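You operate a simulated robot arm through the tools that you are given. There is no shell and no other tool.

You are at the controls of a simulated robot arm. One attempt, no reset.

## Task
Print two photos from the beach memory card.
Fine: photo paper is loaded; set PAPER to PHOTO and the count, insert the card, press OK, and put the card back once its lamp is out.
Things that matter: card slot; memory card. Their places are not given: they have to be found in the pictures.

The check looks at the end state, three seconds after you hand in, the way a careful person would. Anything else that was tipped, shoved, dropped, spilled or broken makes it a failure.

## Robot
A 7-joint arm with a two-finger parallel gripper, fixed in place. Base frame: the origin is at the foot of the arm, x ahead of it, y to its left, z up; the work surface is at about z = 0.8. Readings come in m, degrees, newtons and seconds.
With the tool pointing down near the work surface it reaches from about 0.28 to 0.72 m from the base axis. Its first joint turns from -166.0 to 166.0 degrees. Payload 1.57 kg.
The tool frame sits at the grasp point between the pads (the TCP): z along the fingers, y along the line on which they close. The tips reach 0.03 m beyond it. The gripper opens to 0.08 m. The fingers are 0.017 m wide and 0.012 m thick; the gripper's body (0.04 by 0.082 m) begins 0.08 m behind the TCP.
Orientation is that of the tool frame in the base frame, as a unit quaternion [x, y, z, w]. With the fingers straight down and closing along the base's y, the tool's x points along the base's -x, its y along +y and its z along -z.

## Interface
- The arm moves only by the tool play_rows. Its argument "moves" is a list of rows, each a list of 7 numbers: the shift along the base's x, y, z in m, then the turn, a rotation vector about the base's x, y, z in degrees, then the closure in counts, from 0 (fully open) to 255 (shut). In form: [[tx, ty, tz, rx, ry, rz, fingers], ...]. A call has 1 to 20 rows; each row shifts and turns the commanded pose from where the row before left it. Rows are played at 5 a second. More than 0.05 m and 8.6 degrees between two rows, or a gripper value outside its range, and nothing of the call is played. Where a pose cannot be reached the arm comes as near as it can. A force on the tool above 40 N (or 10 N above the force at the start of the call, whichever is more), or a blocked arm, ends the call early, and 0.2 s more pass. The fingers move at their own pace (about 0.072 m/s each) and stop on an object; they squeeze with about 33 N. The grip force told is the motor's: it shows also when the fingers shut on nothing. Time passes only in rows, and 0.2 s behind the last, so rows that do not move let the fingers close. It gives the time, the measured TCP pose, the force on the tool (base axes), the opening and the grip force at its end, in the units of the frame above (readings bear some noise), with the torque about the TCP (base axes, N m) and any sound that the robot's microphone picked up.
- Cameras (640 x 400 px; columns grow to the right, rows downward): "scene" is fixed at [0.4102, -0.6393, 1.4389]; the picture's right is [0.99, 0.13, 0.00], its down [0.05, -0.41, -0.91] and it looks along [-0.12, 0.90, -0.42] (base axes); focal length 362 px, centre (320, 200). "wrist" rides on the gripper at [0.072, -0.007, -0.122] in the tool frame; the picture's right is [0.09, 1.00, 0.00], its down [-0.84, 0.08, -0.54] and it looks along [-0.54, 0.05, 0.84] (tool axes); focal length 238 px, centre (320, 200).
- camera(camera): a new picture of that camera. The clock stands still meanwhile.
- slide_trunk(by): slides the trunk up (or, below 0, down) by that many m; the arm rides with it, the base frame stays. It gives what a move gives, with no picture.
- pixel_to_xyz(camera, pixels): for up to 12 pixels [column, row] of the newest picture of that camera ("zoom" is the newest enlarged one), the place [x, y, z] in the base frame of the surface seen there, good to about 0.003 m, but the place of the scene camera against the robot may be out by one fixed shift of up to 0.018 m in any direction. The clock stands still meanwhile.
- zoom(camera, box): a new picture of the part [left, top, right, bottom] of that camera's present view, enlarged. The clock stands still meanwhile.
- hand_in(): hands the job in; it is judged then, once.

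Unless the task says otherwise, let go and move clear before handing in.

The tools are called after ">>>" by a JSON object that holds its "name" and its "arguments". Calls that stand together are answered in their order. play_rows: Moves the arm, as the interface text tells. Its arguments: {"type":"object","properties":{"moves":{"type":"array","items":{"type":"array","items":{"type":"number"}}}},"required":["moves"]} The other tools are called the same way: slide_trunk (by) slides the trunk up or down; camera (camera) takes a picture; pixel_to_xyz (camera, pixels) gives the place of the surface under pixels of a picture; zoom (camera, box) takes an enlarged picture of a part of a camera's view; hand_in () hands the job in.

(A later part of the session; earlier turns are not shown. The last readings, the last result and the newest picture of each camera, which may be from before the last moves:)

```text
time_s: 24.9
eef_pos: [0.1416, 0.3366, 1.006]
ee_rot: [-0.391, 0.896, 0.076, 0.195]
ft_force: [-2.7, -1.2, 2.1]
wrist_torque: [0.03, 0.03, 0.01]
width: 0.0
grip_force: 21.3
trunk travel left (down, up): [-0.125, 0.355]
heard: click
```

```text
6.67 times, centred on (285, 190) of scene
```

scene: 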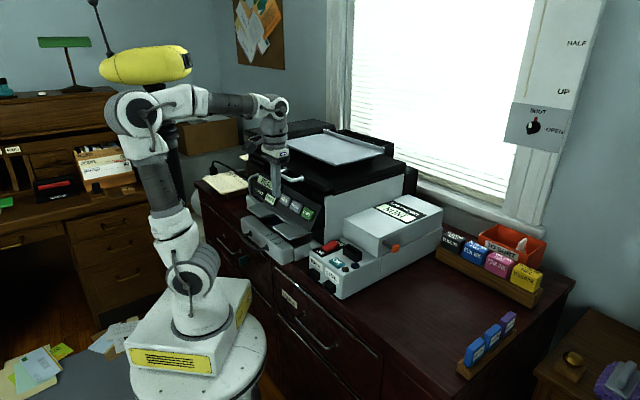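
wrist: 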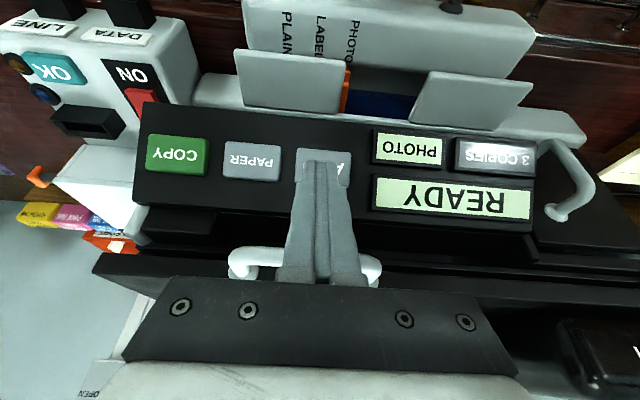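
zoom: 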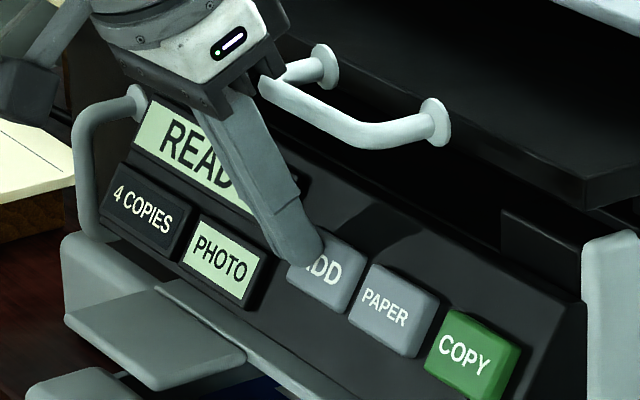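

Now it shows 4 COPIES, so the count goes on; I'll see whether it wraps. One retract–press cycle with a known amplitude.

>>> {"name": "play_rows", "arguments": {"moves": [[-0.003, -0.003, 0.0027, 0, 0, 0, 255], [-0.003, -0.003, 0.0027, 0, 0, 0, 255], [0, 0, 0, 0, 0, 0, 255], [0.003, 0.003, -0.0027, 0, 0, 0, 255], [0.003, 0.003, -0.0027, 0, 0, 0, 255], [0.0003, 0.0003, -0.0002, 0, 0, 0, 255], [0, 0, 0, 0, 0, 0, 255]]}}

>>> {"name": "zoom", "arguments": {"camera": "scene", "box": [250, 160, 320, 220]}}

```text
time_s: 26.4
eef_pos: [0.1432, 0.3359, 1.0045]
ee_rot: [-0.392, 0.896, 0.076, 0.195]
ft_force: [-2.8, -1.3, 0.6]
wrist_torque: [-0.02, 0.07, 0.06]
width: 0.0
grip_force: 21.3
trunk travel left (down, up): [-0.125, 0.355]
heard: click
```

```text
6.67 times, centred on (285, 190) of scene
```

zoom: 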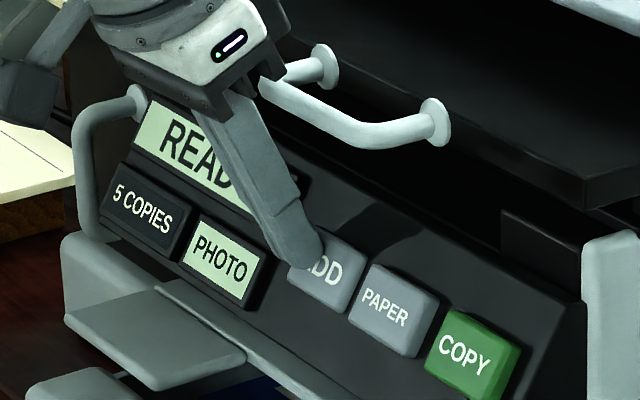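

The cycle works: 5 COPIES. Two more presses cannot overshoot 2 even if it wraps next, so I'll do two cycles.

>>> {"name": "play_rows", "arguments": {"moves": [[-0.003, -0.003, 0.0027, 0, 0, 0, 255], [-0.003, -0.003, 0.0027, 0, 0, 0, 255], [0, 0, 0, 0, 0, 0, 255], [0.003, 0.003, -0.0027, 0, 0, 0, 255], [0.003, 0.003, -0.0027, 0, 0, 0, 255], [0, 0, 0, 0, 0, 0, 255], [0, 0, 0, 0, 0, 0, 255], [-0.003, -0.003, 0.0027, 0, 0, 0, 255], [-0.003, -0.003, 0.0027, 0, 0, 0, 255], [0, 0, 0, 0, 0, 0, 255], [0.003, 0.003, -0.0027, 0, 0, 0, 255], [0.003, 0.003, -0.0027, 0, 0, 0, 255], [0, 0, 0, 0, 0, 0, 255], [0, 0, 0, 0, 0, 0, 255]]}}

>>> {"name": "zoom", "arguments": {"camera": "scene", "box": [250, 160, 320, 220]}}

```text
time_s: 29.4
eef_pos: [0.1425, 0.3366, 1.0071]
ee_rot: [-0.391, 0.896, 0.075, 0.194]
ft_force: [-3.2, -1.3, 1.6]
wrist_torque: [0.01, 0.01, 0.04]
width: 0.0
grip_force: 21.6
trunk travel left (down, up): [-0.125, 0.355]
heard: click, click
```

```text
6.67 times, centred on (285, 190) of scene
```

zoom: 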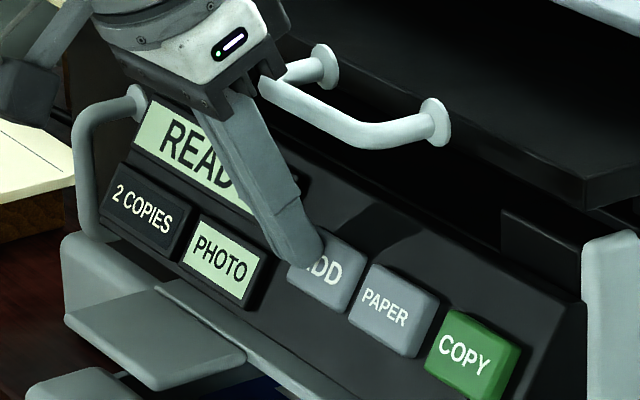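

The count wrapped: the panel now reads 2 COPIES and PHOTO. I'll withdraw along the normal, then untilt and rise.

>>> {"name": "play_rows", "arguments": {"moves": [[-0.006, -0.006, 0.005, 0, 0, 0, 255], [-0.006, -0.006, 0.005, 0, 0, 0, 255], [-0.006, -0.006, 0, -5.657, 5.657, 0, 255], [-0.006, -0.006, 0, -5.657, 5.657, 0, 255], [-0.006, -0.006, 0, -5.657, 5.657, 0, 255], [0, 0, 0.03, 0, 0, 0, 255], [0, 0, 0.04, 0, 0, 0, 255], [0, 0, 0, 0, 0, 0, 255]]}}

>>> {"name": "camera", "arguments": {"camera": "wrist"}}

>>> {"name": "zoom", "arguments": {"camera": "scene", "box": [230, 140, 340, 240]}}

```text
time_s: 31.2
eef_pos: [0.1171, 0.3044, 1.0812]
ee_rot: [-0.393, 0.92, -0.002, -0.009]
ft_force: [0.2, 0.5, 0.0]
wrist_torque: [0.05, 0.0, 0.0]
width: 0.0
grip_force: 21.6
trunk travel left (down, up): [-0.125, 0.355]
```

```text
taken
```

wrist: 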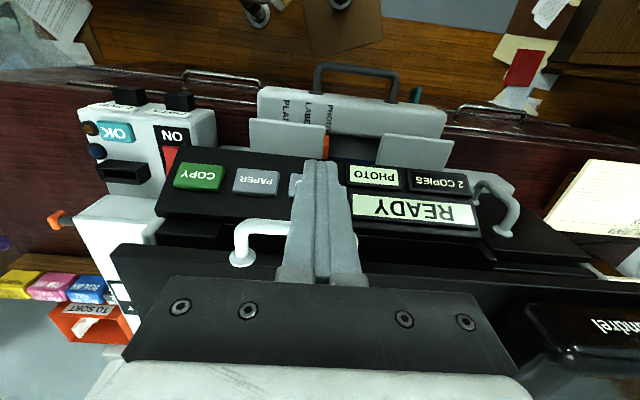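

```text
4.00 times, centred on (285, 190) of scene
```

zoom: 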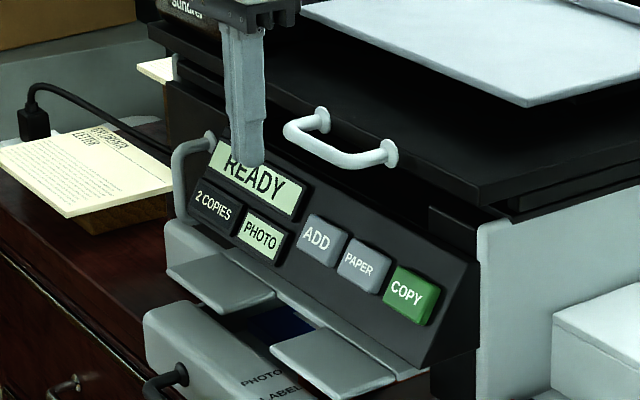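

The panel reads 2 COPIES / PHOTO and the arm is clear. Next I'll rise and travel along constant distance from the printer to view the memory-card rack closely.

>>> {"name": "play_rows", "arguments": {"moves": [[0, 0, 0.04, 0, 0, -1.5, 255], [0, 0, 0.05, 0, 0, 0, 255], [0.0333, -0.0333, 0.02, 0, 0, 0, 255], [0.0333, -0.0333, 0, 0, 0, 0, 255], [0.0333, -0.0333, 0, 0, 0, 0, 255], [0.0333, -0.0333, 0, 0, 0, 0, 255], [0.0333, -0.0333, 0, 0, 0, 0, 255], [0.0333, -0.0333, 0, 0, 0, 0, 255], [0.0333, -0.0333, 0, 0, 0, 0, 255], [0.0333, -0.0333, 0, 0, 0, 0, 255], [0.0333, -0.0333, 0, 0, 0, 0, 255], [0.0333, -0.0333, -0.02, 0, 0, 0, 255], [0.0333, -0.0333, -0.03, 0, 0, 0, 255], [0.0333, -0.0333, -0.03, 0, 0, 0, 255], [0.0333, -0.0333, -0.03, 0, 0, 0, 255], [0, 0, -0.03, 0, 0, 0, 255], [0, 0, 0, 0, 0, 0, 255]]}}

>>> {"name": "camera", "arguments": {"camera": "wrist"}}

>>> {"name": "camera", "arguments": {"camera": "scene"}}

```text
refused: row 3 steps farther than a row can; nothing moved
```

```text
taken
```

wrist: 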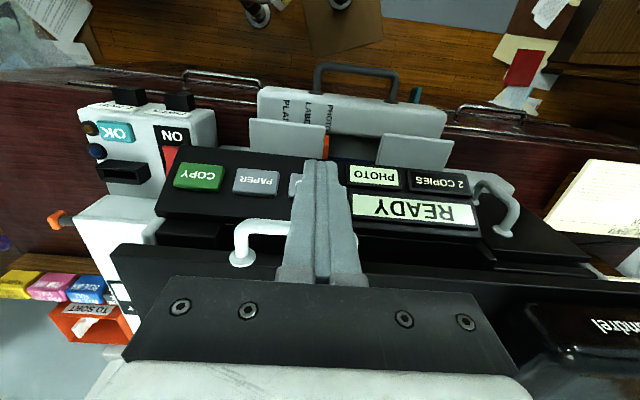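

```text
taken
```

scene: 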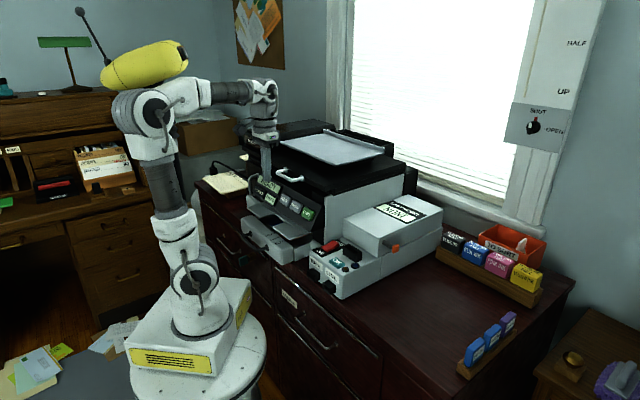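

The call was refused because a row was over 5 cm in total; nothing moved. I'll resend with shorter steps.

>>> {"name": "play_rows", "arguments": {"moves": [[0, 0, 0.04, 0, 0, -1.5, 255], [0, 0, 0.05, 0, 0, 0, 255], [0.033, -0.033, 0, 0, 0, 0, 255], [0.033, -0.033, 0, 0, 0, 0, 255], [0.033, -0.033, 0, 0, 0, 0, 255], [0.033, -0.033, 0, 0, 0, 0, 255], [0.033, -0.033, 0, 0, 0, 0, 255], [0.033, -0.033, 0, 0, 0, 0, 255], [0.033, -0.033, 0, 0, 0, 0, 255], [0.033, -0.033, 0, 0, 0, 0, 255], [0.033, -0.033, 0, 0, 0, 0, 255], [0.033, -0.033, 0, 0, 0, 0, 255], [0.033, -0.033, 0, 0, 0, 0, 255], [0.033, -0.033, 0, 0, 0, 0, 255], [0.033, -0.033, 0, 0, 0, 0, 255], [0, 0, -0.04, 0, 0, 0, 255], [0, 0, -0.04, 0, 0, 0, 255], [0, 0, -0.03, 0, 0, 0, 255], [0, 0, 0, 0, 0, 0, 255]]}}

>>> {"name": "camera", "arguments": {"camera": "wrist"}}

>>> {"name": "camera", "arguments": {"camera": "scene"}}

```text
time_s: 35.2
eef_pos: [0.5297, -0.1068, 1.063]
ee_rot: [-0.383, 0.924, 0.001, -0.004]
ft_force: [-0.5, -0.8, 1.0]
wrist_torque: [-0.01, 0.01, 0.0]
width: 0.0002
grip_force: 21.0
out of reach, approached as far as the arm can: row 15
trunk travel left (down, up): [-0.125, 0.355]
```

```text
taken
```

wrist: 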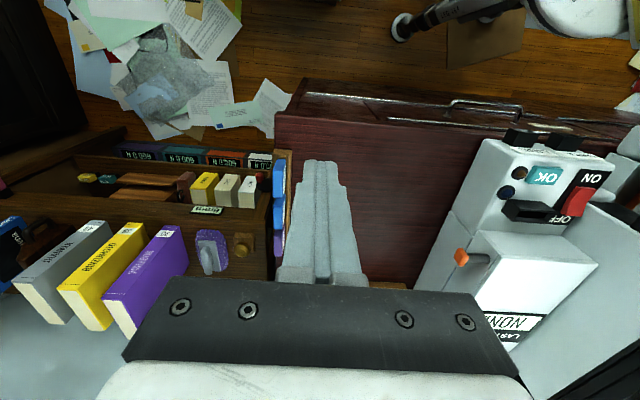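

```text
taken
```

scene: 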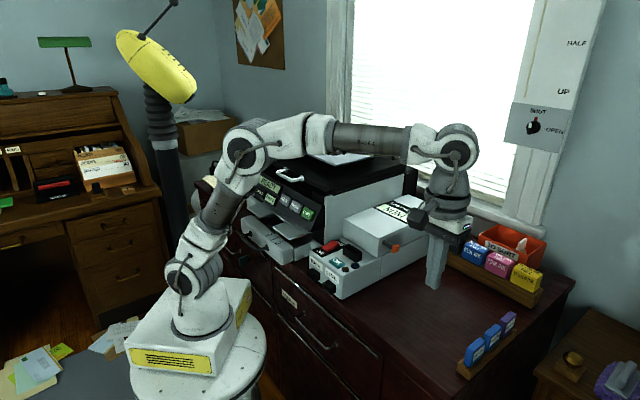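

The low trunk makes the far side tight (row 15 out of reach), so I'll bring the trunk back up 0.2 m before working on the cards and slot.

>>> {"name": "slide_trunk", "arguments": {"by": 0.2}}

>>> {"name": "play_rows", "arguments": {"moves": [[0.02, -0.02, -0.04, 0, 0, 0, 100], [0, 0, -0.05, 0, 0, 0, 100], [0, 0, -0.05, 0, 0, 0, 100], [0, 0, -0.05, 0, 0, 0, 100], [0, 0, 0, 0, 0, 0, 100]]}}

>>> {"name": "camera", "arguments": {"camera": "wrist"}}

```text
time_s: 37.4
eef_pos: [0.5289, -0.1066, 1.2637]
ee_rot: [-0.382, 0.924, 0.0, -0.004]
ft_force: [0.2, -0.1, 0.3]
wrist_torque: [0.01, 0.01, 0.02]
width: 0.0
grip_force: 21.3
trunk travel left (down, up): [-0.325, 0.155]
```

```text
time_s: 38.6
eef_pos: [0.5492, -0.1273, 1.0711]
ee_rot: [-0.383, 0.924, 0.001, -0.004]
ft_force: [-0.3, 0.7, 0.3]
wrist_torque: [0.0, 0.0, -0.02]
width: 0.0487
grip_force: 0.1
trunk travel left (down, up): [-0.325, 0.155]
```

```text
taken
```

wrist: 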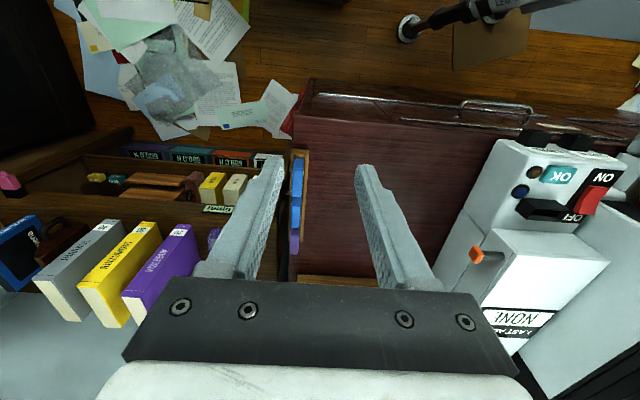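

The card tops are visible edge-on at about column 297, rows 155–255. I'll zoom and measure.

>>> {"name": "zoom", "arguments": {"camera": "wrist", "box": [230, 130, 390, 280]}}

>>> {"name": "pixel_to_xyz", "arguments": {"camera": "wrist", "pixels": [[298, 160], [298, 180], [298, 200], [298, 208], [296, 222], [296, 240], [304, 170], [294, 160], [302, 165], [294, 235], [297, 190], [297, 227]]}}

```text
2.67 times, centred on (310, 205) of wrist
```

zoom: 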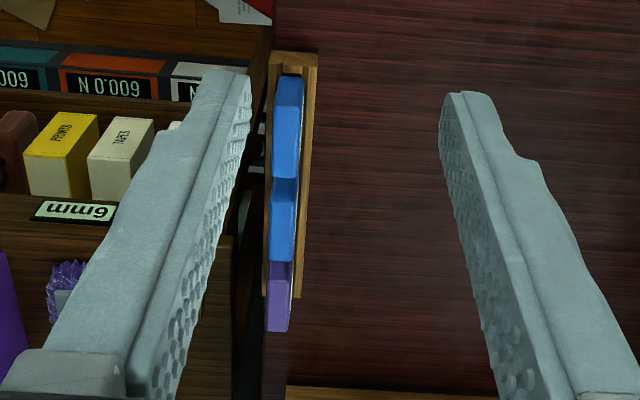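

```text
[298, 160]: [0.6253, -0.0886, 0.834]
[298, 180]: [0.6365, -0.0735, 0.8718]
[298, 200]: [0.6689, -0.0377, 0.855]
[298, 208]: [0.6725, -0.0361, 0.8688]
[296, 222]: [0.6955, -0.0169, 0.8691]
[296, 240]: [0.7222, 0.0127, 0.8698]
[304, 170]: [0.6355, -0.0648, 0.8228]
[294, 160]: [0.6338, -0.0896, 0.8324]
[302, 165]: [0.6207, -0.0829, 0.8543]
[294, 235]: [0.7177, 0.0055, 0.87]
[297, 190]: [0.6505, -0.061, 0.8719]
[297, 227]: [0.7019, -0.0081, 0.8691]
```

Card top is at z≈0.871; BEACH's top centre computes to about (0.645,-0.069), ~0.046 wide along the rack and ~0.014 thick. The 45° yaw already suits the grasp, so I'll move above it at z≈0.96 and check alignment.

>>> {"name": "play_rows", "arguments": {"moves": [[0.032, 0.0193, -0.03, 0, 0, 0, 100], [0.032, 0.0193, -0.03, 0, 0, 0, 100], [0.0316, 0.0194, -0.03, 0, 0, 0, 100], [0, 0, -0.02, 0, 0, 0, 100], [0, 0, 0, 0, 0, 0, 100]]}}

>>> {"name": "camera", "arguments": {"camera": "wrist"}}

>>> {"name": "zoom", "arguments": {"camera": "scene", "box": [430, 270, 550, 390]}}

```text
time_s: 39.8
eef_pos: [0.644, -0.0699, 0.9631]
ee_rot: [-0.383, 0.924, 0.0, -0.006]
ft_force: [-0.2, 0.5, -0.2]
wrist_torque: [0.0, 0.0, 0.06]
width: 0.0488
grip_force: 0.0
trunk travel left (down, up): [-0.325, 0.155]
```

```text
taken
```

wrist: 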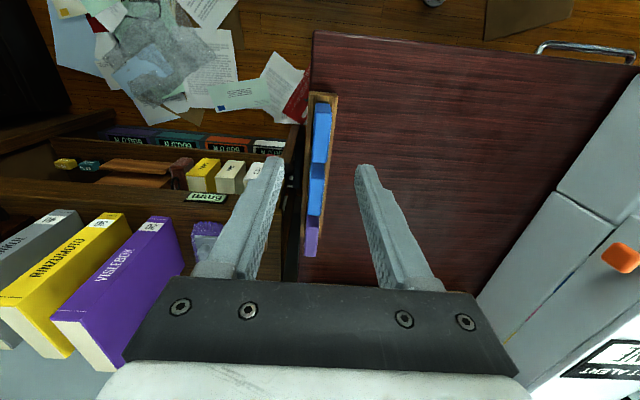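

```text
3.33 times, centred on (490, 330) of scene
```

zoom: 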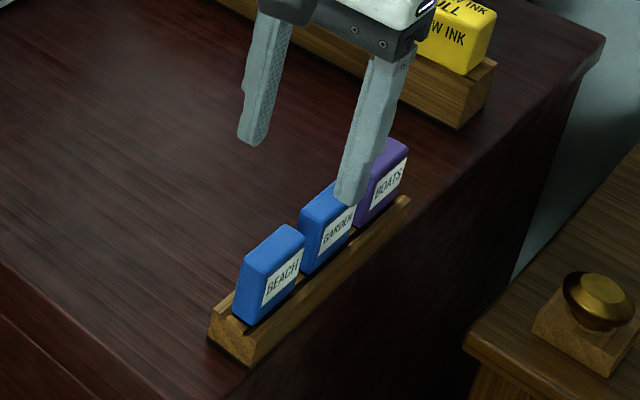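

The fingers straddle the line of cards; BEACH appears at about (322,125) in the wrist image. I'll zoom and measure its top precisely.

>>> {"name": "zoom", "arguments": {"camera": "wrist", "box": [260, 80, 400, 200]}}

>>> {"name": "pixel_to_xyz", "arguments": {"camera": "wrist", "pixels": [[321, 108], [321, 120], [321, 130], [320, 140], [320, 150], [319, 160], [319, 172], [318, 185], [312, 125], [330, 125], [316, 98], [333, 108]]}}

```text
3.33 times, centred on (330, 140) of wrist
```

zoom: 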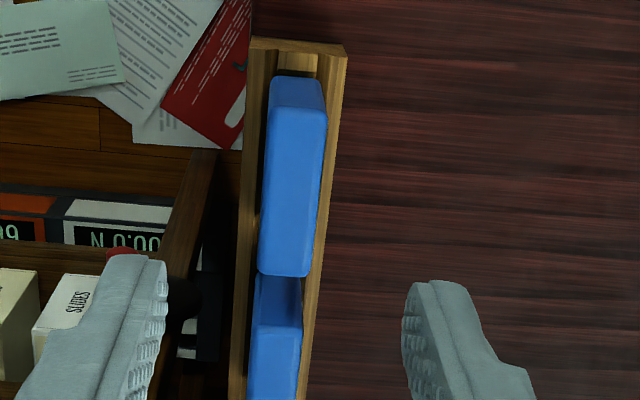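

```text
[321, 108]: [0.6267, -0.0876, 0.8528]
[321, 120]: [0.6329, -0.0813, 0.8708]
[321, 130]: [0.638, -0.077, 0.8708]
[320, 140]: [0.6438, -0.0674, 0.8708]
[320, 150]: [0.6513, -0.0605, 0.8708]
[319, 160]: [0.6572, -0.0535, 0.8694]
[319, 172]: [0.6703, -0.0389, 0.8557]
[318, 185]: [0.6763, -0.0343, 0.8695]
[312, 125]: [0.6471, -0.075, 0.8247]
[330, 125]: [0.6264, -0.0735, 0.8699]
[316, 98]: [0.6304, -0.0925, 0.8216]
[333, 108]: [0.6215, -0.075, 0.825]
```

BEACH's top spans d 0.382–0.428 and is centred at about (0.643,-0.070), almost exactly under the TCP (0.644,-0.070). I'll descend so the tips reach z≈0.846, overlapping the card by about 25 mm.

>>> {"name": "play_rows", "arguments": {"moves": [[-0.001, 0, -0.03, 0, 0, 0, 100], [0, 0, -0.03, 0, 0, 0, 100], [0, 0, -0.018, 0, 0, 0, 100], [0, 0, -0.01, 0, 0, 0, 100], [0, 0, 0, 0, 0, 0, 100]]}}

>>> {"name": "camera", "arguments": {"camera": "wrist"}}

>>> {"name": "zoom", "arguments": {"camera": "scene", "box": [440, 290, 540, 380]}}

```text
time_s: 41.0
eef_pos: [0.6443, -0.0693, 0.8763]
ee_rot: [-0.383, 0.924, 0.001, -0.005]
ft_force: [-0.4, 0.3, -0.1]
wrist_torque: [0.01, 0.03, 0.0]
width: 0.0485
grip_force: 0.0
trunk travel left (down, up): [-0.325, 0.155]
```

```text
taken
```

wrist: 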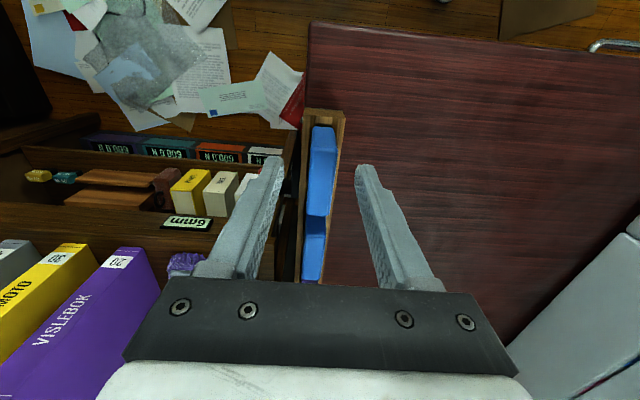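

```text
4.44 times, centred on (490, 335) of scene
```

zoom: 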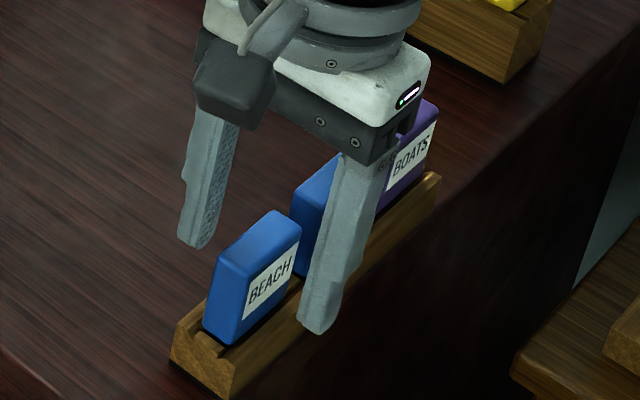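

The fingers straddle BEACH with TCP centred on it (s≈-0.505). I'll close on the card.

>>> {"name": "play_rows", "arguments": {"moves": [[0, 0, 0, 0, 0, 0, 140], [0, 0, 0, 0, 0, 0, 180], [0, 0, 0, 0, 0, 0, 255], [0, 0, 0, 0, 0, 0, 255]]}}

>>> {"name": "camera", "arguments": {"camera": "wrist"}}

>>> {"name": "zoom", "arguments": {"camera": "scene", "box": [440, 290, 540, 380]}}

```text
time_s: 42.0
eef_pos: [0.6447, -0.0685, 0.8756]
ee_rot: [-0.382, 0.924, 0.0, -0.005]
ft_force: [-0.2, 0.3, 0.0]
wrist_torque: [0.02, -0.04, 0.04]
width: 0.0146
grip_force: 30.8
trunk travel left (down, up): [-0.325, 0.155]
```

```text
taken
```

wrist: 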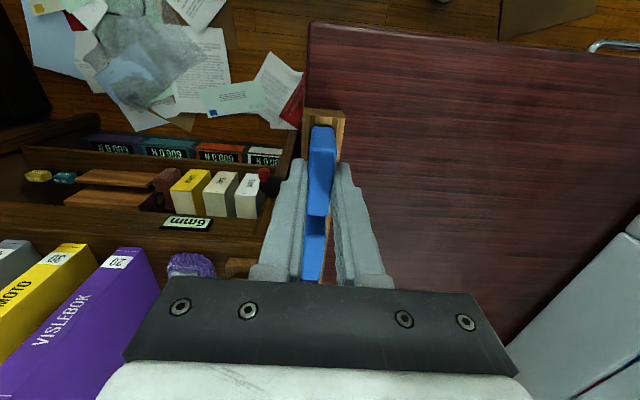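

```text
4.44 times, centred on (490, 335) of scene
```

zoom: 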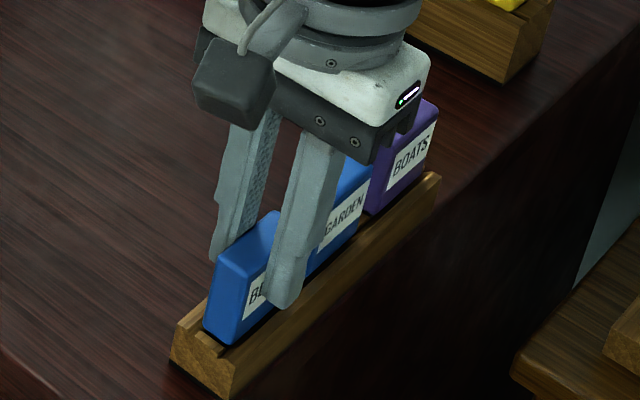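

The grip holds at 14.6 mm with ~31 N. I'll lift straight up slowly and check that the card comes out cleanly.

>>> {"name": "play_rows", "arguments": {"moves": [[0, 0, 0.008, 0, 0, 0, 255], [0, 0, 0.01, 0, 0, 0, 255], [0, 0, 0.015, 0, 0, 0, 255], [0, 0, 0.03, 0, 0, 0, 255], [0, 0, 0.04, 0, 0, 0, 255], [0, 0, 0.04, 0, 0, 0, 255], [0, 0, 0.03, 0, 0, 0, 255], [0, 0, 0, 0, 0, 0, 255]]}}

>>> {"name": "camera", "arguments": {"camera": "wrist"}}

>>> {"name": "camera", "arguments": {"camera": "scene"}}

```text
time_s: 43.8
eef_pos: [0.6428, -0.0688, 1.0491]
ee_rot: [-0.382, 0.924, 0.0, -0.005]
ft_force: [0.8, -0.4, -0.5]
wrist_torque: [0.02, 0.03, -0.01]
width: 0.0143
grip_force: 30.9
trunk travel left (down, up): [-0.325, 0.155]
```

```text
taken
```

wrist: 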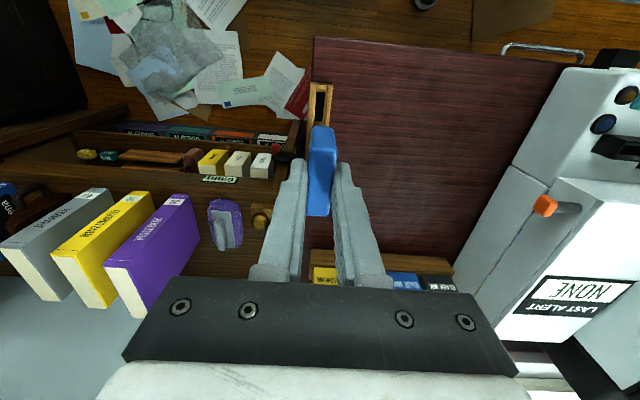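

```text
taken
```

scene: 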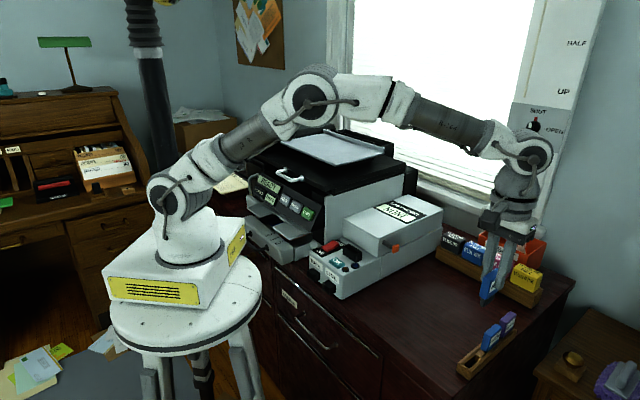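

BEACH is lifted and the empty pocket shows at wrist (319,103). I'll zoom to record the pocket's place and the card's position in the fingers.

>>> {"name": "zoom", "arguments": {"camera": "wrist", "box": [280, 70, 360, 230]}}

>>> {"name": "zoom", "arguments": {"camera": "scene", "box": [440, 230, 560, 390]}}

>>> {"name": "pixel_to_xyz", "arguments": {"camera": "wrist", "pixels": [[319, 95], [319, 103], [320, 112], [312, 100], [328, 100], [321, 140], [320, 160], [319, 180], [318, 205], [318, 213]]}}

```text
2.50 times, centred on (320, 150) of wrist
```

zoom: 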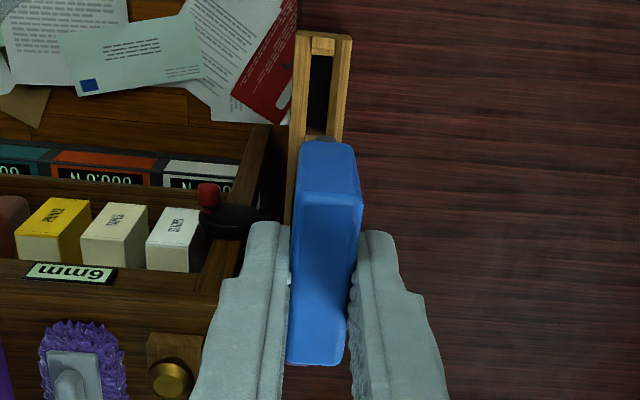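

```text
2.50 times, centred on (500, 310) of scene
```

zoom: 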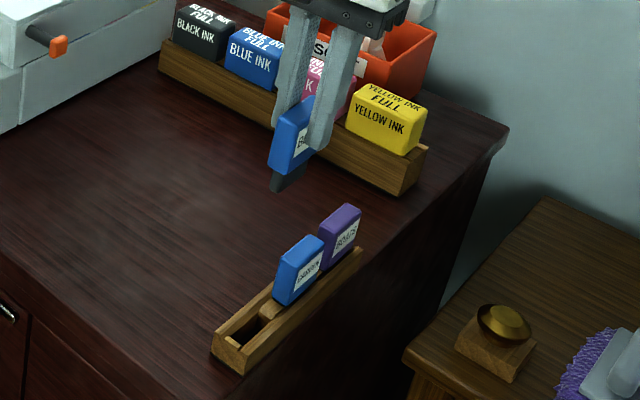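

```text
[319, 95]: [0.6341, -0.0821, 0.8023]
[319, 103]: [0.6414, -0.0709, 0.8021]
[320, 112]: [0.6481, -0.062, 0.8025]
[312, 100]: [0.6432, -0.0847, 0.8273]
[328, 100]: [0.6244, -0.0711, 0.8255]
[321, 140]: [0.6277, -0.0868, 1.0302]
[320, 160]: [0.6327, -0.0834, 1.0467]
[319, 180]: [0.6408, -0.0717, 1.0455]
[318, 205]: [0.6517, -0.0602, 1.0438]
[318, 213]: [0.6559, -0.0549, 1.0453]
```

The card has a darker tongue below the blue body (scene zoom (290,180)), which goes into the pocket; pocket floor z≈0.802, rack top ≈0.826. I'll zoom in on the tongue.

>>> {"name": "zoom", "arguments": {"camera": "scene", "box": [470, 255, 520, 315]}}

>>> {"name": "zoom", "arguments": {"camera": "scene", "box": [450, 325, 520, 385]}}

>>> {"name": "zoom", "arguments": {"camera": "wrist", "box": [300, 85, 340, 130]}}

```text
6.67 times, centred on (495, 285) of scene
```

zoom: 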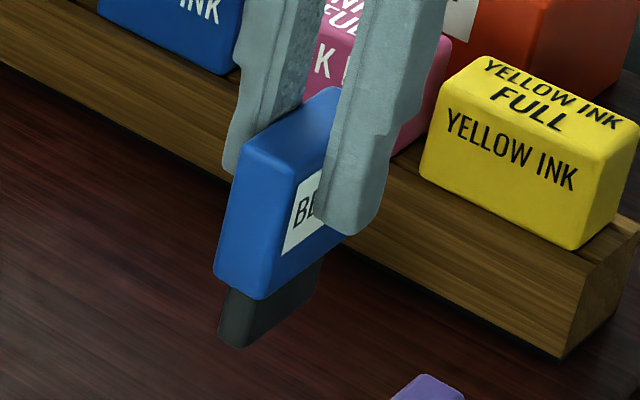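

```text
6.67 times, centred on (485, 355) of scene
```

zoom: 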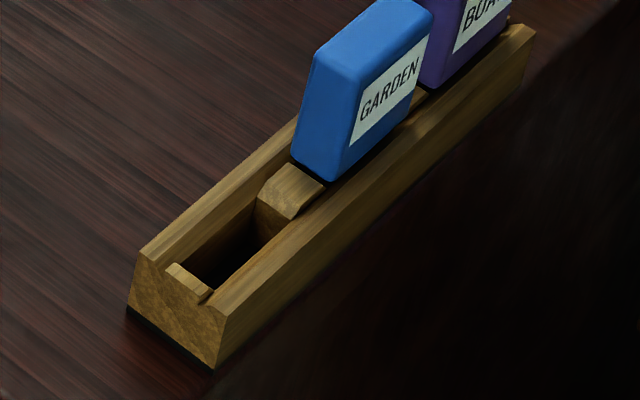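

```text
8.89 times, centred on (320, 108) of wrist
```

zoom: 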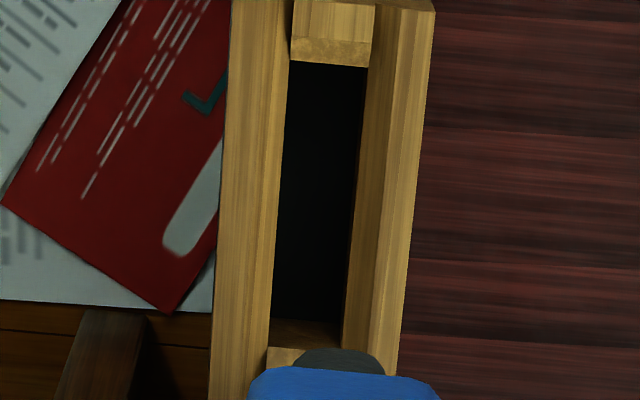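

The tongue is slightly narrower than the body, and the pocket floor/rack top heights imply body bottom ≈0.05 m and tongue bottom ≈0.073 m below the TCP. I'll carry the card to beside the slot while turning +90°, stopping 3 cm past it so the wrist camera sees the slot opening.

>>> {"name": "play_rows", "arguments": {"moves": [[-0.0237, 0.0235, 0, 0, 0, 7.5, 255], [-0.0237, 0.0235, 0, 0, 0, 7.5, 255], [-0.0237, 0.0235, 0, 0, 0, 7.5, 255], [-0.0237, 0.0235, 0, 0, 0, 7.5, 255], [-0.0237, 0.0235, 0, 0, 0, 7.5, 255], [-0.0237, 0.0235, 0, 0, 0, 7.5, 255], [-0.0237, 0.0235, 0, 0, 0, 7.5, 255], [-0.0237, 0.0235, 0, 0, 0, 7.5, 255], [-0.0237, 0.0235, 0, 0, 0, 7.5, 255], [-0.0237, 0.0235, 0, 0, 0, 7.5, 255], [-0.0237, 0.0235, 0, 0, 0, 7.5, 255], [-0.0237, 0.0235, 0, 0, 0, 7.5, 255], [0, 0, 0, 0, 0, 0, 255]]}}

>>> {"name": "camera", "arguments": {"camera": "wrist"}}

>>> {"name": "camera", "arguments": {"camera": "scene"}}

```text
time_s: 46.6
eef_pos: [0.3605, 0.2145, 1.0492]
ee_rot: [0.924, -0.382, 0.003, 0.003]
ft_force: [-0.4, 0.2, -0.4]
wrist_torque: [-0.01, 0.0, 0.01]
width: 0.0145
grip_force: 30.3
trunk travel left (down, up): [-0.325, 0.155]
```

```text
taken
```

wrist: 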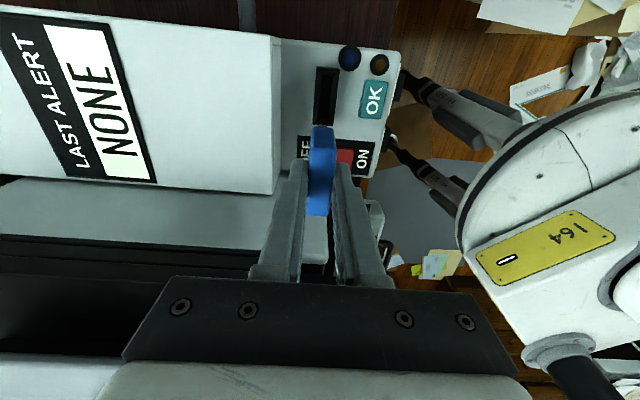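

```text
taken
```

scene: 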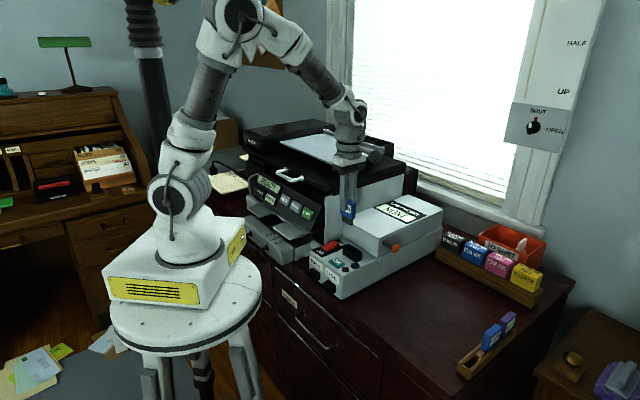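

The slot is visible in the wrist view at about (325,95), roughly in line with the card. I'll zoom and measure its rim and opening.

>>> {"name": "zoom", "arguments": {"camera": "wrist", "box": [290, 50, 370, 140]}}

>>> {"name": "pixel_to_xyz", "arguments": {"camera": "wrist", "pixels": [[317, 68], [336, 69], [315, 122], [334, 122], [326, 95], [317, 95], [335, 95], [326, 69], [324, 122], [326, 80], [325, 110], [310, 90]]}}

```text
4.44 times, centred on (330, 95) of wrist
```

zoom: 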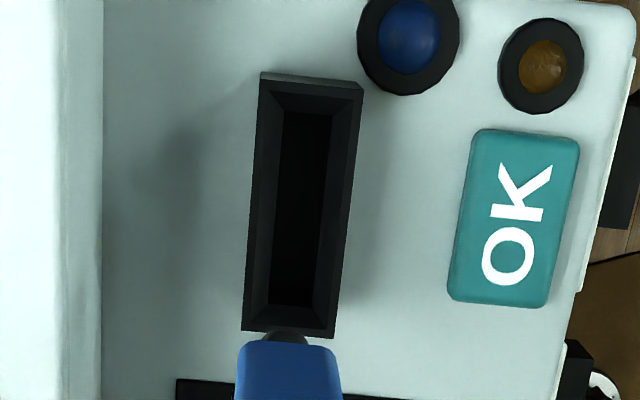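

```text
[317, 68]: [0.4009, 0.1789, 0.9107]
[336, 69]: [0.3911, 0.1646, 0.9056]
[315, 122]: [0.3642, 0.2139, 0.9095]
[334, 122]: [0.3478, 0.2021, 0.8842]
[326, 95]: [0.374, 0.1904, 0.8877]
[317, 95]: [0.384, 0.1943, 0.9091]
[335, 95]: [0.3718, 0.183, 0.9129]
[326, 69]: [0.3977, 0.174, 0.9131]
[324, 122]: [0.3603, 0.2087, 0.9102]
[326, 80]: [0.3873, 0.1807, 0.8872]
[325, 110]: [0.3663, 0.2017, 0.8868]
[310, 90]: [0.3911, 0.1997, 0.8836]
```

The slot's rim centre computes to about (0.379,0.192) at z≈0.910 (two views agree), opening ≈0.042 × 0.011, aligned with the card's yaw. I'll move the card over it and lower to just above the rim.

>>> {"name": "play_rows", "arguments": {"moves": [[0.0088, -0.0102, 0, 0, 0, 0, 255], [0.0089, -0.0103, 0, 0, 0, 0, 255], [0, 0, -0.025, 0, 0, 0, 255], [0, 0, -0.024, 0, 0, 0, 255], [0, 0, 0, 0, 0, 0, 255], [0, 0, 0, 0, 0, 0, 255]]}}

>>> {"name": "zoom", "arguments": {"camera": "wrist", "box": [280, 70, 380, 220]}}

>>> {"name": "zoom", "arguments": {"camera": "scene", "box": [310, 190, 390, 280]}}

```text
time_s: 48.0
eef_pos: [0.378, 0.1916, 1.0009]
ee_rot: [0.924, -0.382, 0.002, 0.003]
ft_force: [-0.9, 0.5, 0.3]
wrist_torque: [-0.03, -0.03, 0.03]
width: 0.0143
grip_force: 30.0
trunk travel left (down, up): [-0.325, 0.155]
```

```text
2.67 times, centred on (330, 145) of wrist
```

zoom: 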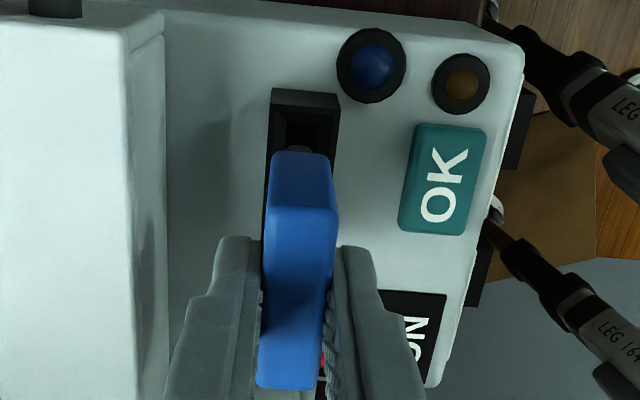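

```text
4.44 times, centred on (350, 235) of scene
```

zoom: 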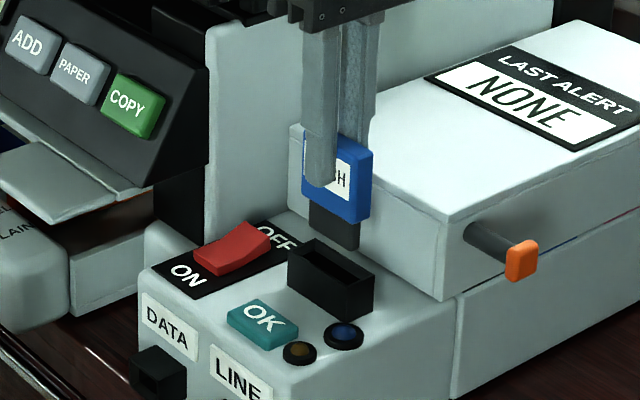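

The tongue hangs directly over the slot opening. I'll take a closer wrist zoom to fine-check lateral alignment before inserting.

>>> {"name": "zoom", "arguments": {"camera": "wrist", "box": [300, 95, 350, 155]}}

>>> {"name": "zoom", "arguments": {"camera": "scene", "box": [325, 215, 375, 265]}}

>>> {"name": "pixel_to_xyz", "arguments": {"camera": "wrist", "pixels": [[313, 111], [335, 113], [324, 112], [322, 125], [320, 160], [320, 200]]}}

```text
6.67 times, centred on (325, 125) of wrist
```

zoom: 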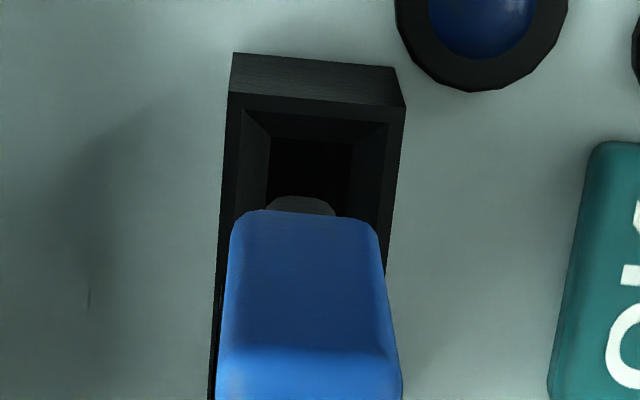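

```text
8.00 times, centred on (350, 240) of scene
```

zoom: 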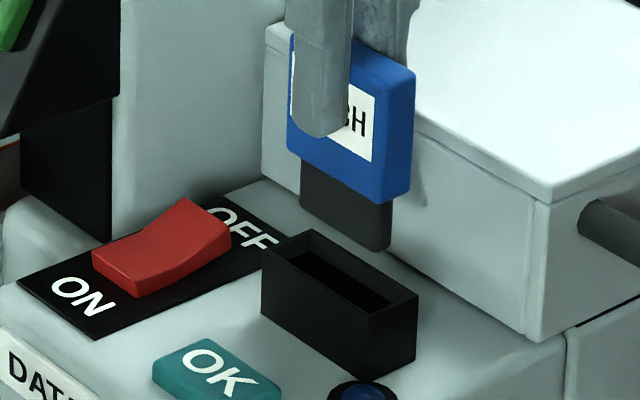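

```text
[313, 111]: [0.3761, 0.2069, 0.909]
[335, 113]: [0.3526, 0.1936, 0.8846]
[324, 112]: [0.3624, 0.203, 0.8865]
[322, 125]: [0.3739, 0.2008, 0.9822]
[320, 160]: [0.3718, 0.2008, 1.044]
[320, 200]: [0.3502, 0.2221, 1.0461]
```

From the close view the tongue end (zoom (300,205)) sits within ~1.5 mm of the opening's centre line, slightly to the far side. I'll shift about 1 mm and lower gently into the bevel while watching force.

>>> {"name": "play_rows", "arguments": {"moves": [[-0.001, -0.0004, 0, 0, 0, 0, 255], [0, 0, -0.008, 0, 0, 0, 255], [0, 0, -0.005, 0, 0, 0, 255], [0, 0, -0.004, 0, 0, 0, 255], [0, 0, -0.003, 0, 0, 0, 255], [0, 0, 0, 0, 0, 0, 255]]}}

>>> {"name": "zoom", "arguments": {"camera": "wrist", "box": [300, 95, 350, 155]}}

>>> {"name": "zoom", "arguments": {"camera": "scene", "box": [325, 215, 375, 265]}}

```text
time_s: 49.4
eef_pos: [0.3767, 0.1921, 0.9803]
ee_rot: [0.924, -0.383, 0.003, 0.004]
ft_force: [-0.1, -0.2, -0.1]
wrist_torque: [-0.02, 0.03, 0.01]
width: 0.0145
grip_force: 30.6
trunk travel left (down, up): [-0.325, 0.155]
```

```text
6.67 times, centred on (325, 125) of wrist
```

zoom: 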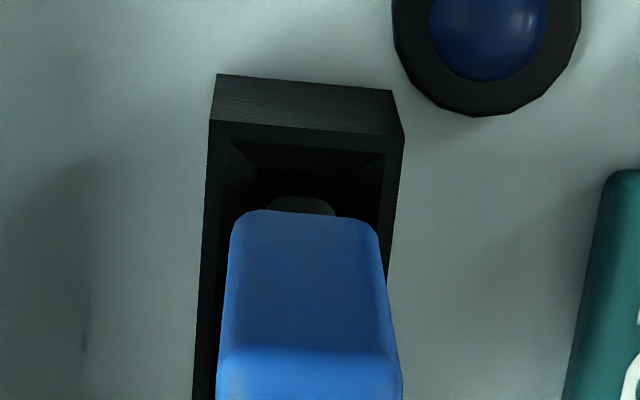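

```text
8.00 times, centred on (350, 240) of scene
```

zoom: 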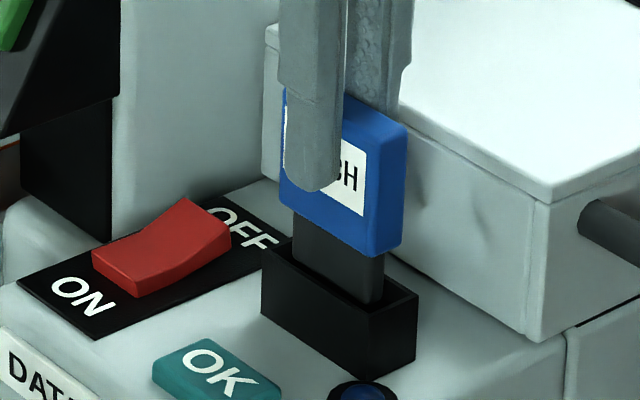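

No force, and the tongue is entering the opening, centred (tongue 302 vs rim 306 in the zoom). I'll keep lowering in small steps.

>>> {"name": "play_rows", "arguments": {"moves": [[0, 0, -0.003, 0, 0, 0, 255], [0, 0, -0.003, 0, 0, 0, 255], [0, 0, -0.003, 0, 0, 0, 255], [0, 0, 0, 0, 0, 0, 255]]}}

>>> {"name": "zoom", "arguments": {"camera": "scene", "box": [325, 215, 375, 265]}}

```text
time_s: 50.4
eef_pos: [0.376, 0.193, 0.9698]
ee_rot: [0.924, -0.383, 0.003, 0.003]
ft_force: [1.5, -0.1, -0.3]
wrist_torque: [-0.01, -0.07, -0.03]
width: 0.0145
grip_force: 30.5
trunk travel left (down, up): [-0.325, 0.155]
```

```text
8.00 times, centred on (350, 240) of scene
```

zoom: 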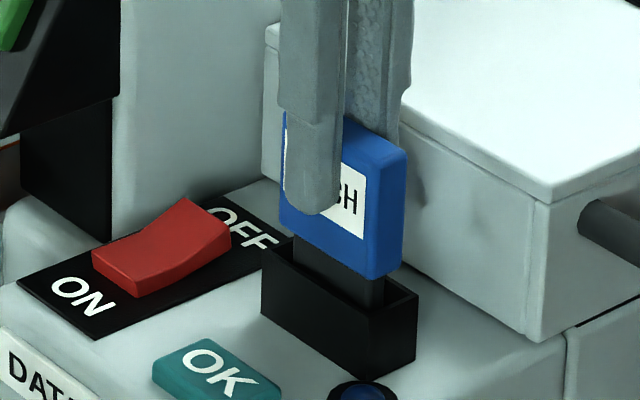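

The tongue is sliding in with barely any force (1.5 N). Continuing down.

>>> {"name": "play_rows", "arguments": {"moves": [[0, 0, -0.003, 0, 0, 0, 255], [0, 0, -0.003, 0, 0, 0, 255], [0, 0, -0.002, 0, 0, 0, 255], [0, 0, 0, 0, 0, 0, 255]]}}

>>> {"name": "zoom", "arguments": {"camera": "scene", "box": [325, 215, 375, 265]}}

```text
time_s: 51.4
eef_pos: [0.3766, 0.1923, 0.9627]
ee_rot: [0.924, -0.383, 0.003, 0.004]
ft_force: [-0.6, -0.3, 0.2]
wrist_torque: [0.0, 0.02, -0.01]
width: 0.0142
grip_force: 30.8
trunk travel left (down, up): [-0.325, 0.155]
```

```text
8.00 times, centred on (350, 240) of scene
```

zoom: 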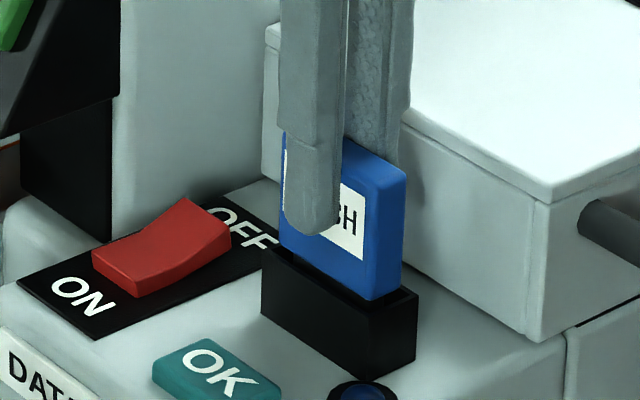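

The body is near the rim, still no force. I'll continue with 1.5 mm steps until it seats.

>>> {"name": "play_rows", "arguments": {"moves": [[0, 0, -0.0015, 0, 0, 0, 255], [0, 0, -0.0015, 0, 0, 0, 255], [0, 0, 0, 0, 0, 0, 255]]}}

```text
time_s: 52.2
eef_pos: [0.3769, 0.1908, 0.9609]
ee_rot: [0.924, -0.383, 0.003, 0.002]
ft_force: [3.3, -2.6, 9.7]
wrist_torque: [0.02, -0.07, -0.07]
width: 0.0143
grip_force: 30.3
trunk travel left (down, up): [-0.325, 0.155]
```

A 10 N upward force appeared: the card has touched something, probably seated. I'll look at the slot and lamps.

>>> {"name": "camera", "arguments": {"camera": "wrist"}}

>>> {"name": "zoom", "arguments": {"camera": "wrist", "box": [280, 70, 380, 220]}}

>>> {"name": "zoom", "arguments": {"camera": "scene", "box": [325, 225, 375, 275]}}

>>> {"name": "zoom", "arguments": {"camera": "scene", "box": [240, 160, 340, 240]}}

```text
taken
```

wrist: 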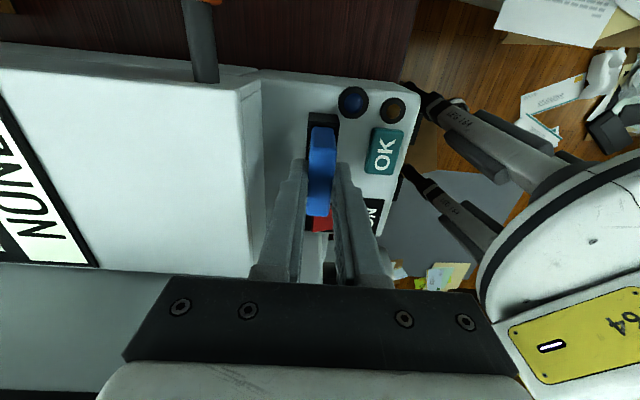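

```text
2.67 times, centred on (330, 145) of wrist
```

zoom: 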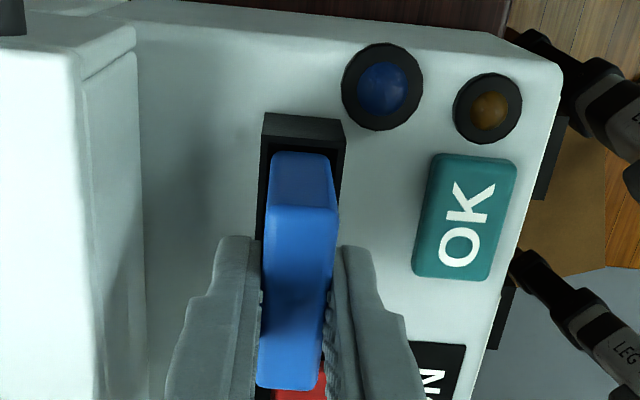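

```text
8.00 times, centred on (350, 250) of scene
```

zoom: 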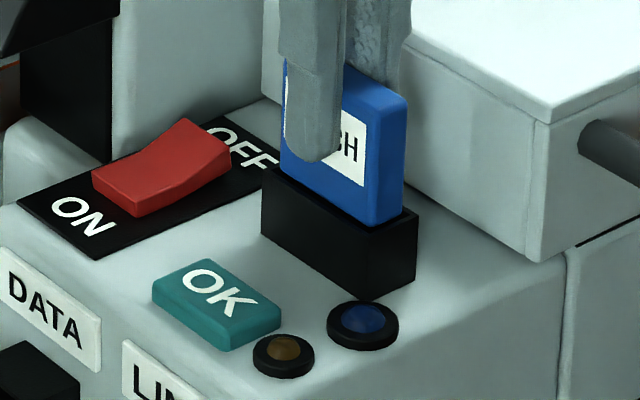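

```text
5.00 times, centred on (290, 200) of scene
```

zoom: 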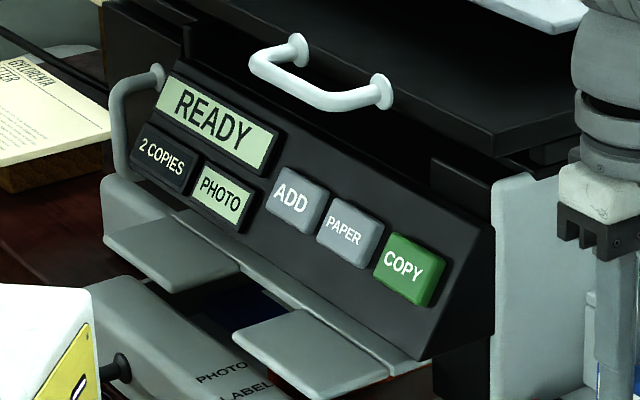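

The card looks fully down on the rim; no lamp or click yet, and the panel still reads READY / 2 COPIES / PHOTO. I'll press down 1–2 mm more to ensure it's seated.

>>> {"name": "play_rows", "arguments": {"moves": [[0, 0, -0.001, 0, 0, 0, 255], [0, 0, -0.001, 0, 0, 0, 255], [0, 0, 0, 0, 0, 0, 255]]}}

>>> {"name": "zoom", "arguments": {"camera": "scene", "box": [325, 225, 375, 275]}}

```text
time_s: 53.0
eef_pos: [0.3771, 0.1923, 0.9572]
ee_rot: [0.924, -0.382, 0.004, 0.002]
ft_force: [3.5, -2.0, 29.6]
wrist_torque: [-0.05, -0.1, 0.0]
width: 0.0151
grip_force: 31.0
trunk travel left (down, up): [-0.325, 0.155]
```

```text
8.00 times, centred on (350, 250) of scene
```

zoom: 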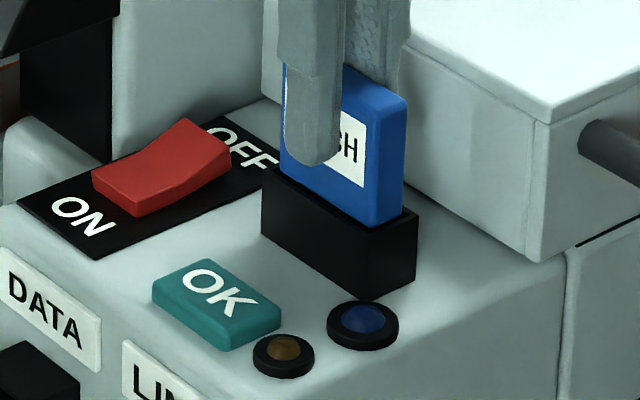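

The force rose to 30 N with no visible motion, so the card is bottomed. Before releasing I'll check the height and nearness of the box edge beside the far finger (wrist picture, columns 240–262).

>>> {"name": "camera", "arguments": {"camera": "wrist"}}

>>> {"name": "pixel_to_xyz", "arguments": {"camera": "wrist", "pixels": [[235, 120], [235, 160], [235, 200], [248, 120], [248, 160], [248, 200], [256, 160], [264, 160], [200, 160], [285, 170], [320, 190], [300, 165]]}}

```text
taken
```

wrist: 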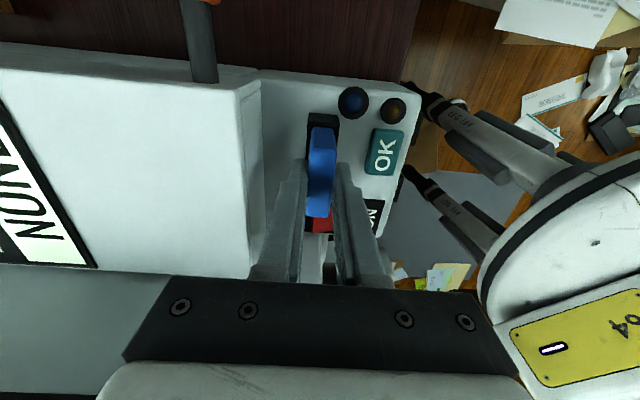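

```text
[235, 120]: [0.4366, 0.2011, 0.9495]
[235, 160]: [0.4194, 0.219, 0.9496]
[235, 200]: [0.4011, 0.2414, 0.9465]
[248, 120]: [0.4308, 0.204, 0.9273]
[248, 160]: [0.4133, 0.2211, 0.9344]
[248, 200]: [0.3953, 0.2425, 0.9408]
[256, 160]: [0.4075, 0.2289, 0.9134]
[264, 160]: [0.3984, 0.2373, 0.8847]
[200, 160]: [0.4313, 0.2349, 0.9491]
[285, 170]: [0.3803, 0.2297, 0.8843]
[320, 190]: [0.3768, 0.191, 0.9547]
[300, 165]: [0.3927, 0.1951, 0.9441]
```

The box front face is at d≈0.449, leaving ~2.6 cm beside the far finger, so there's room to open. I'll ease the load by 1.5 mm and open to about 30 mm.

>>> {"name": "play_rows", "arguments": {"moves": [[0, 0, 0.0015, 0, 0, 0, 255], [0, 0, 0, 0, 0, 0, 230], [0, 0, 0, 0, 0, 0, 195], [0, 0, 0, 0, 0, 0, 165], [0, 0, 0, 0, 0, 0, 160], [0, 0, 0, 0, 0, 0, 160]]}}

>>> {"name": "zoom", "arguments": {"camera": "scene", "box": [325, 225, 375, 275]}}

>>> {"name": "zoom", "arguments": {"camera": "wrist", "box": [280, 70, 380, 220]}}

```text
time_s: 54.4
eef_pos: [0.3774, 0.1925, 0.9595]
ee_rot: [0.924, -0.383, 0.002, 0.003]
ft_force: [-0.1, 0.7, -0.1]
wrist_torque: [0.01, 0.01, 0.0]
width: 0.0299
grip_force: 0.1
trunk travel left (down, up): [-0.325, 0.155]
```

```text
8.00 times, centred on (350, 250) of scene
```

zoom: 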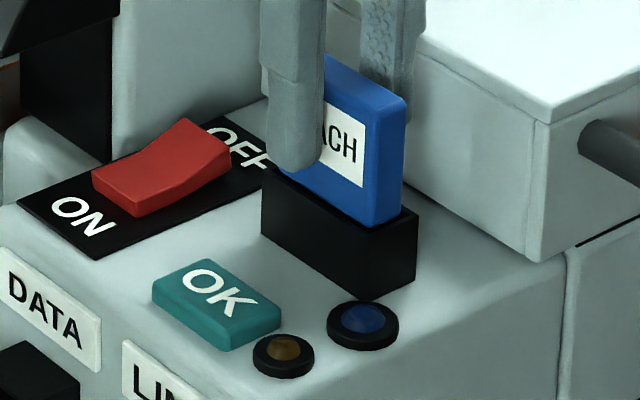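

```text
2.67 times, centred on (330, 145) of wrist
```

zoom: 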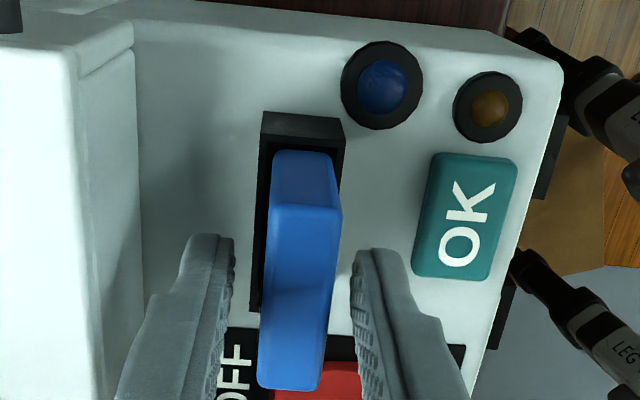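

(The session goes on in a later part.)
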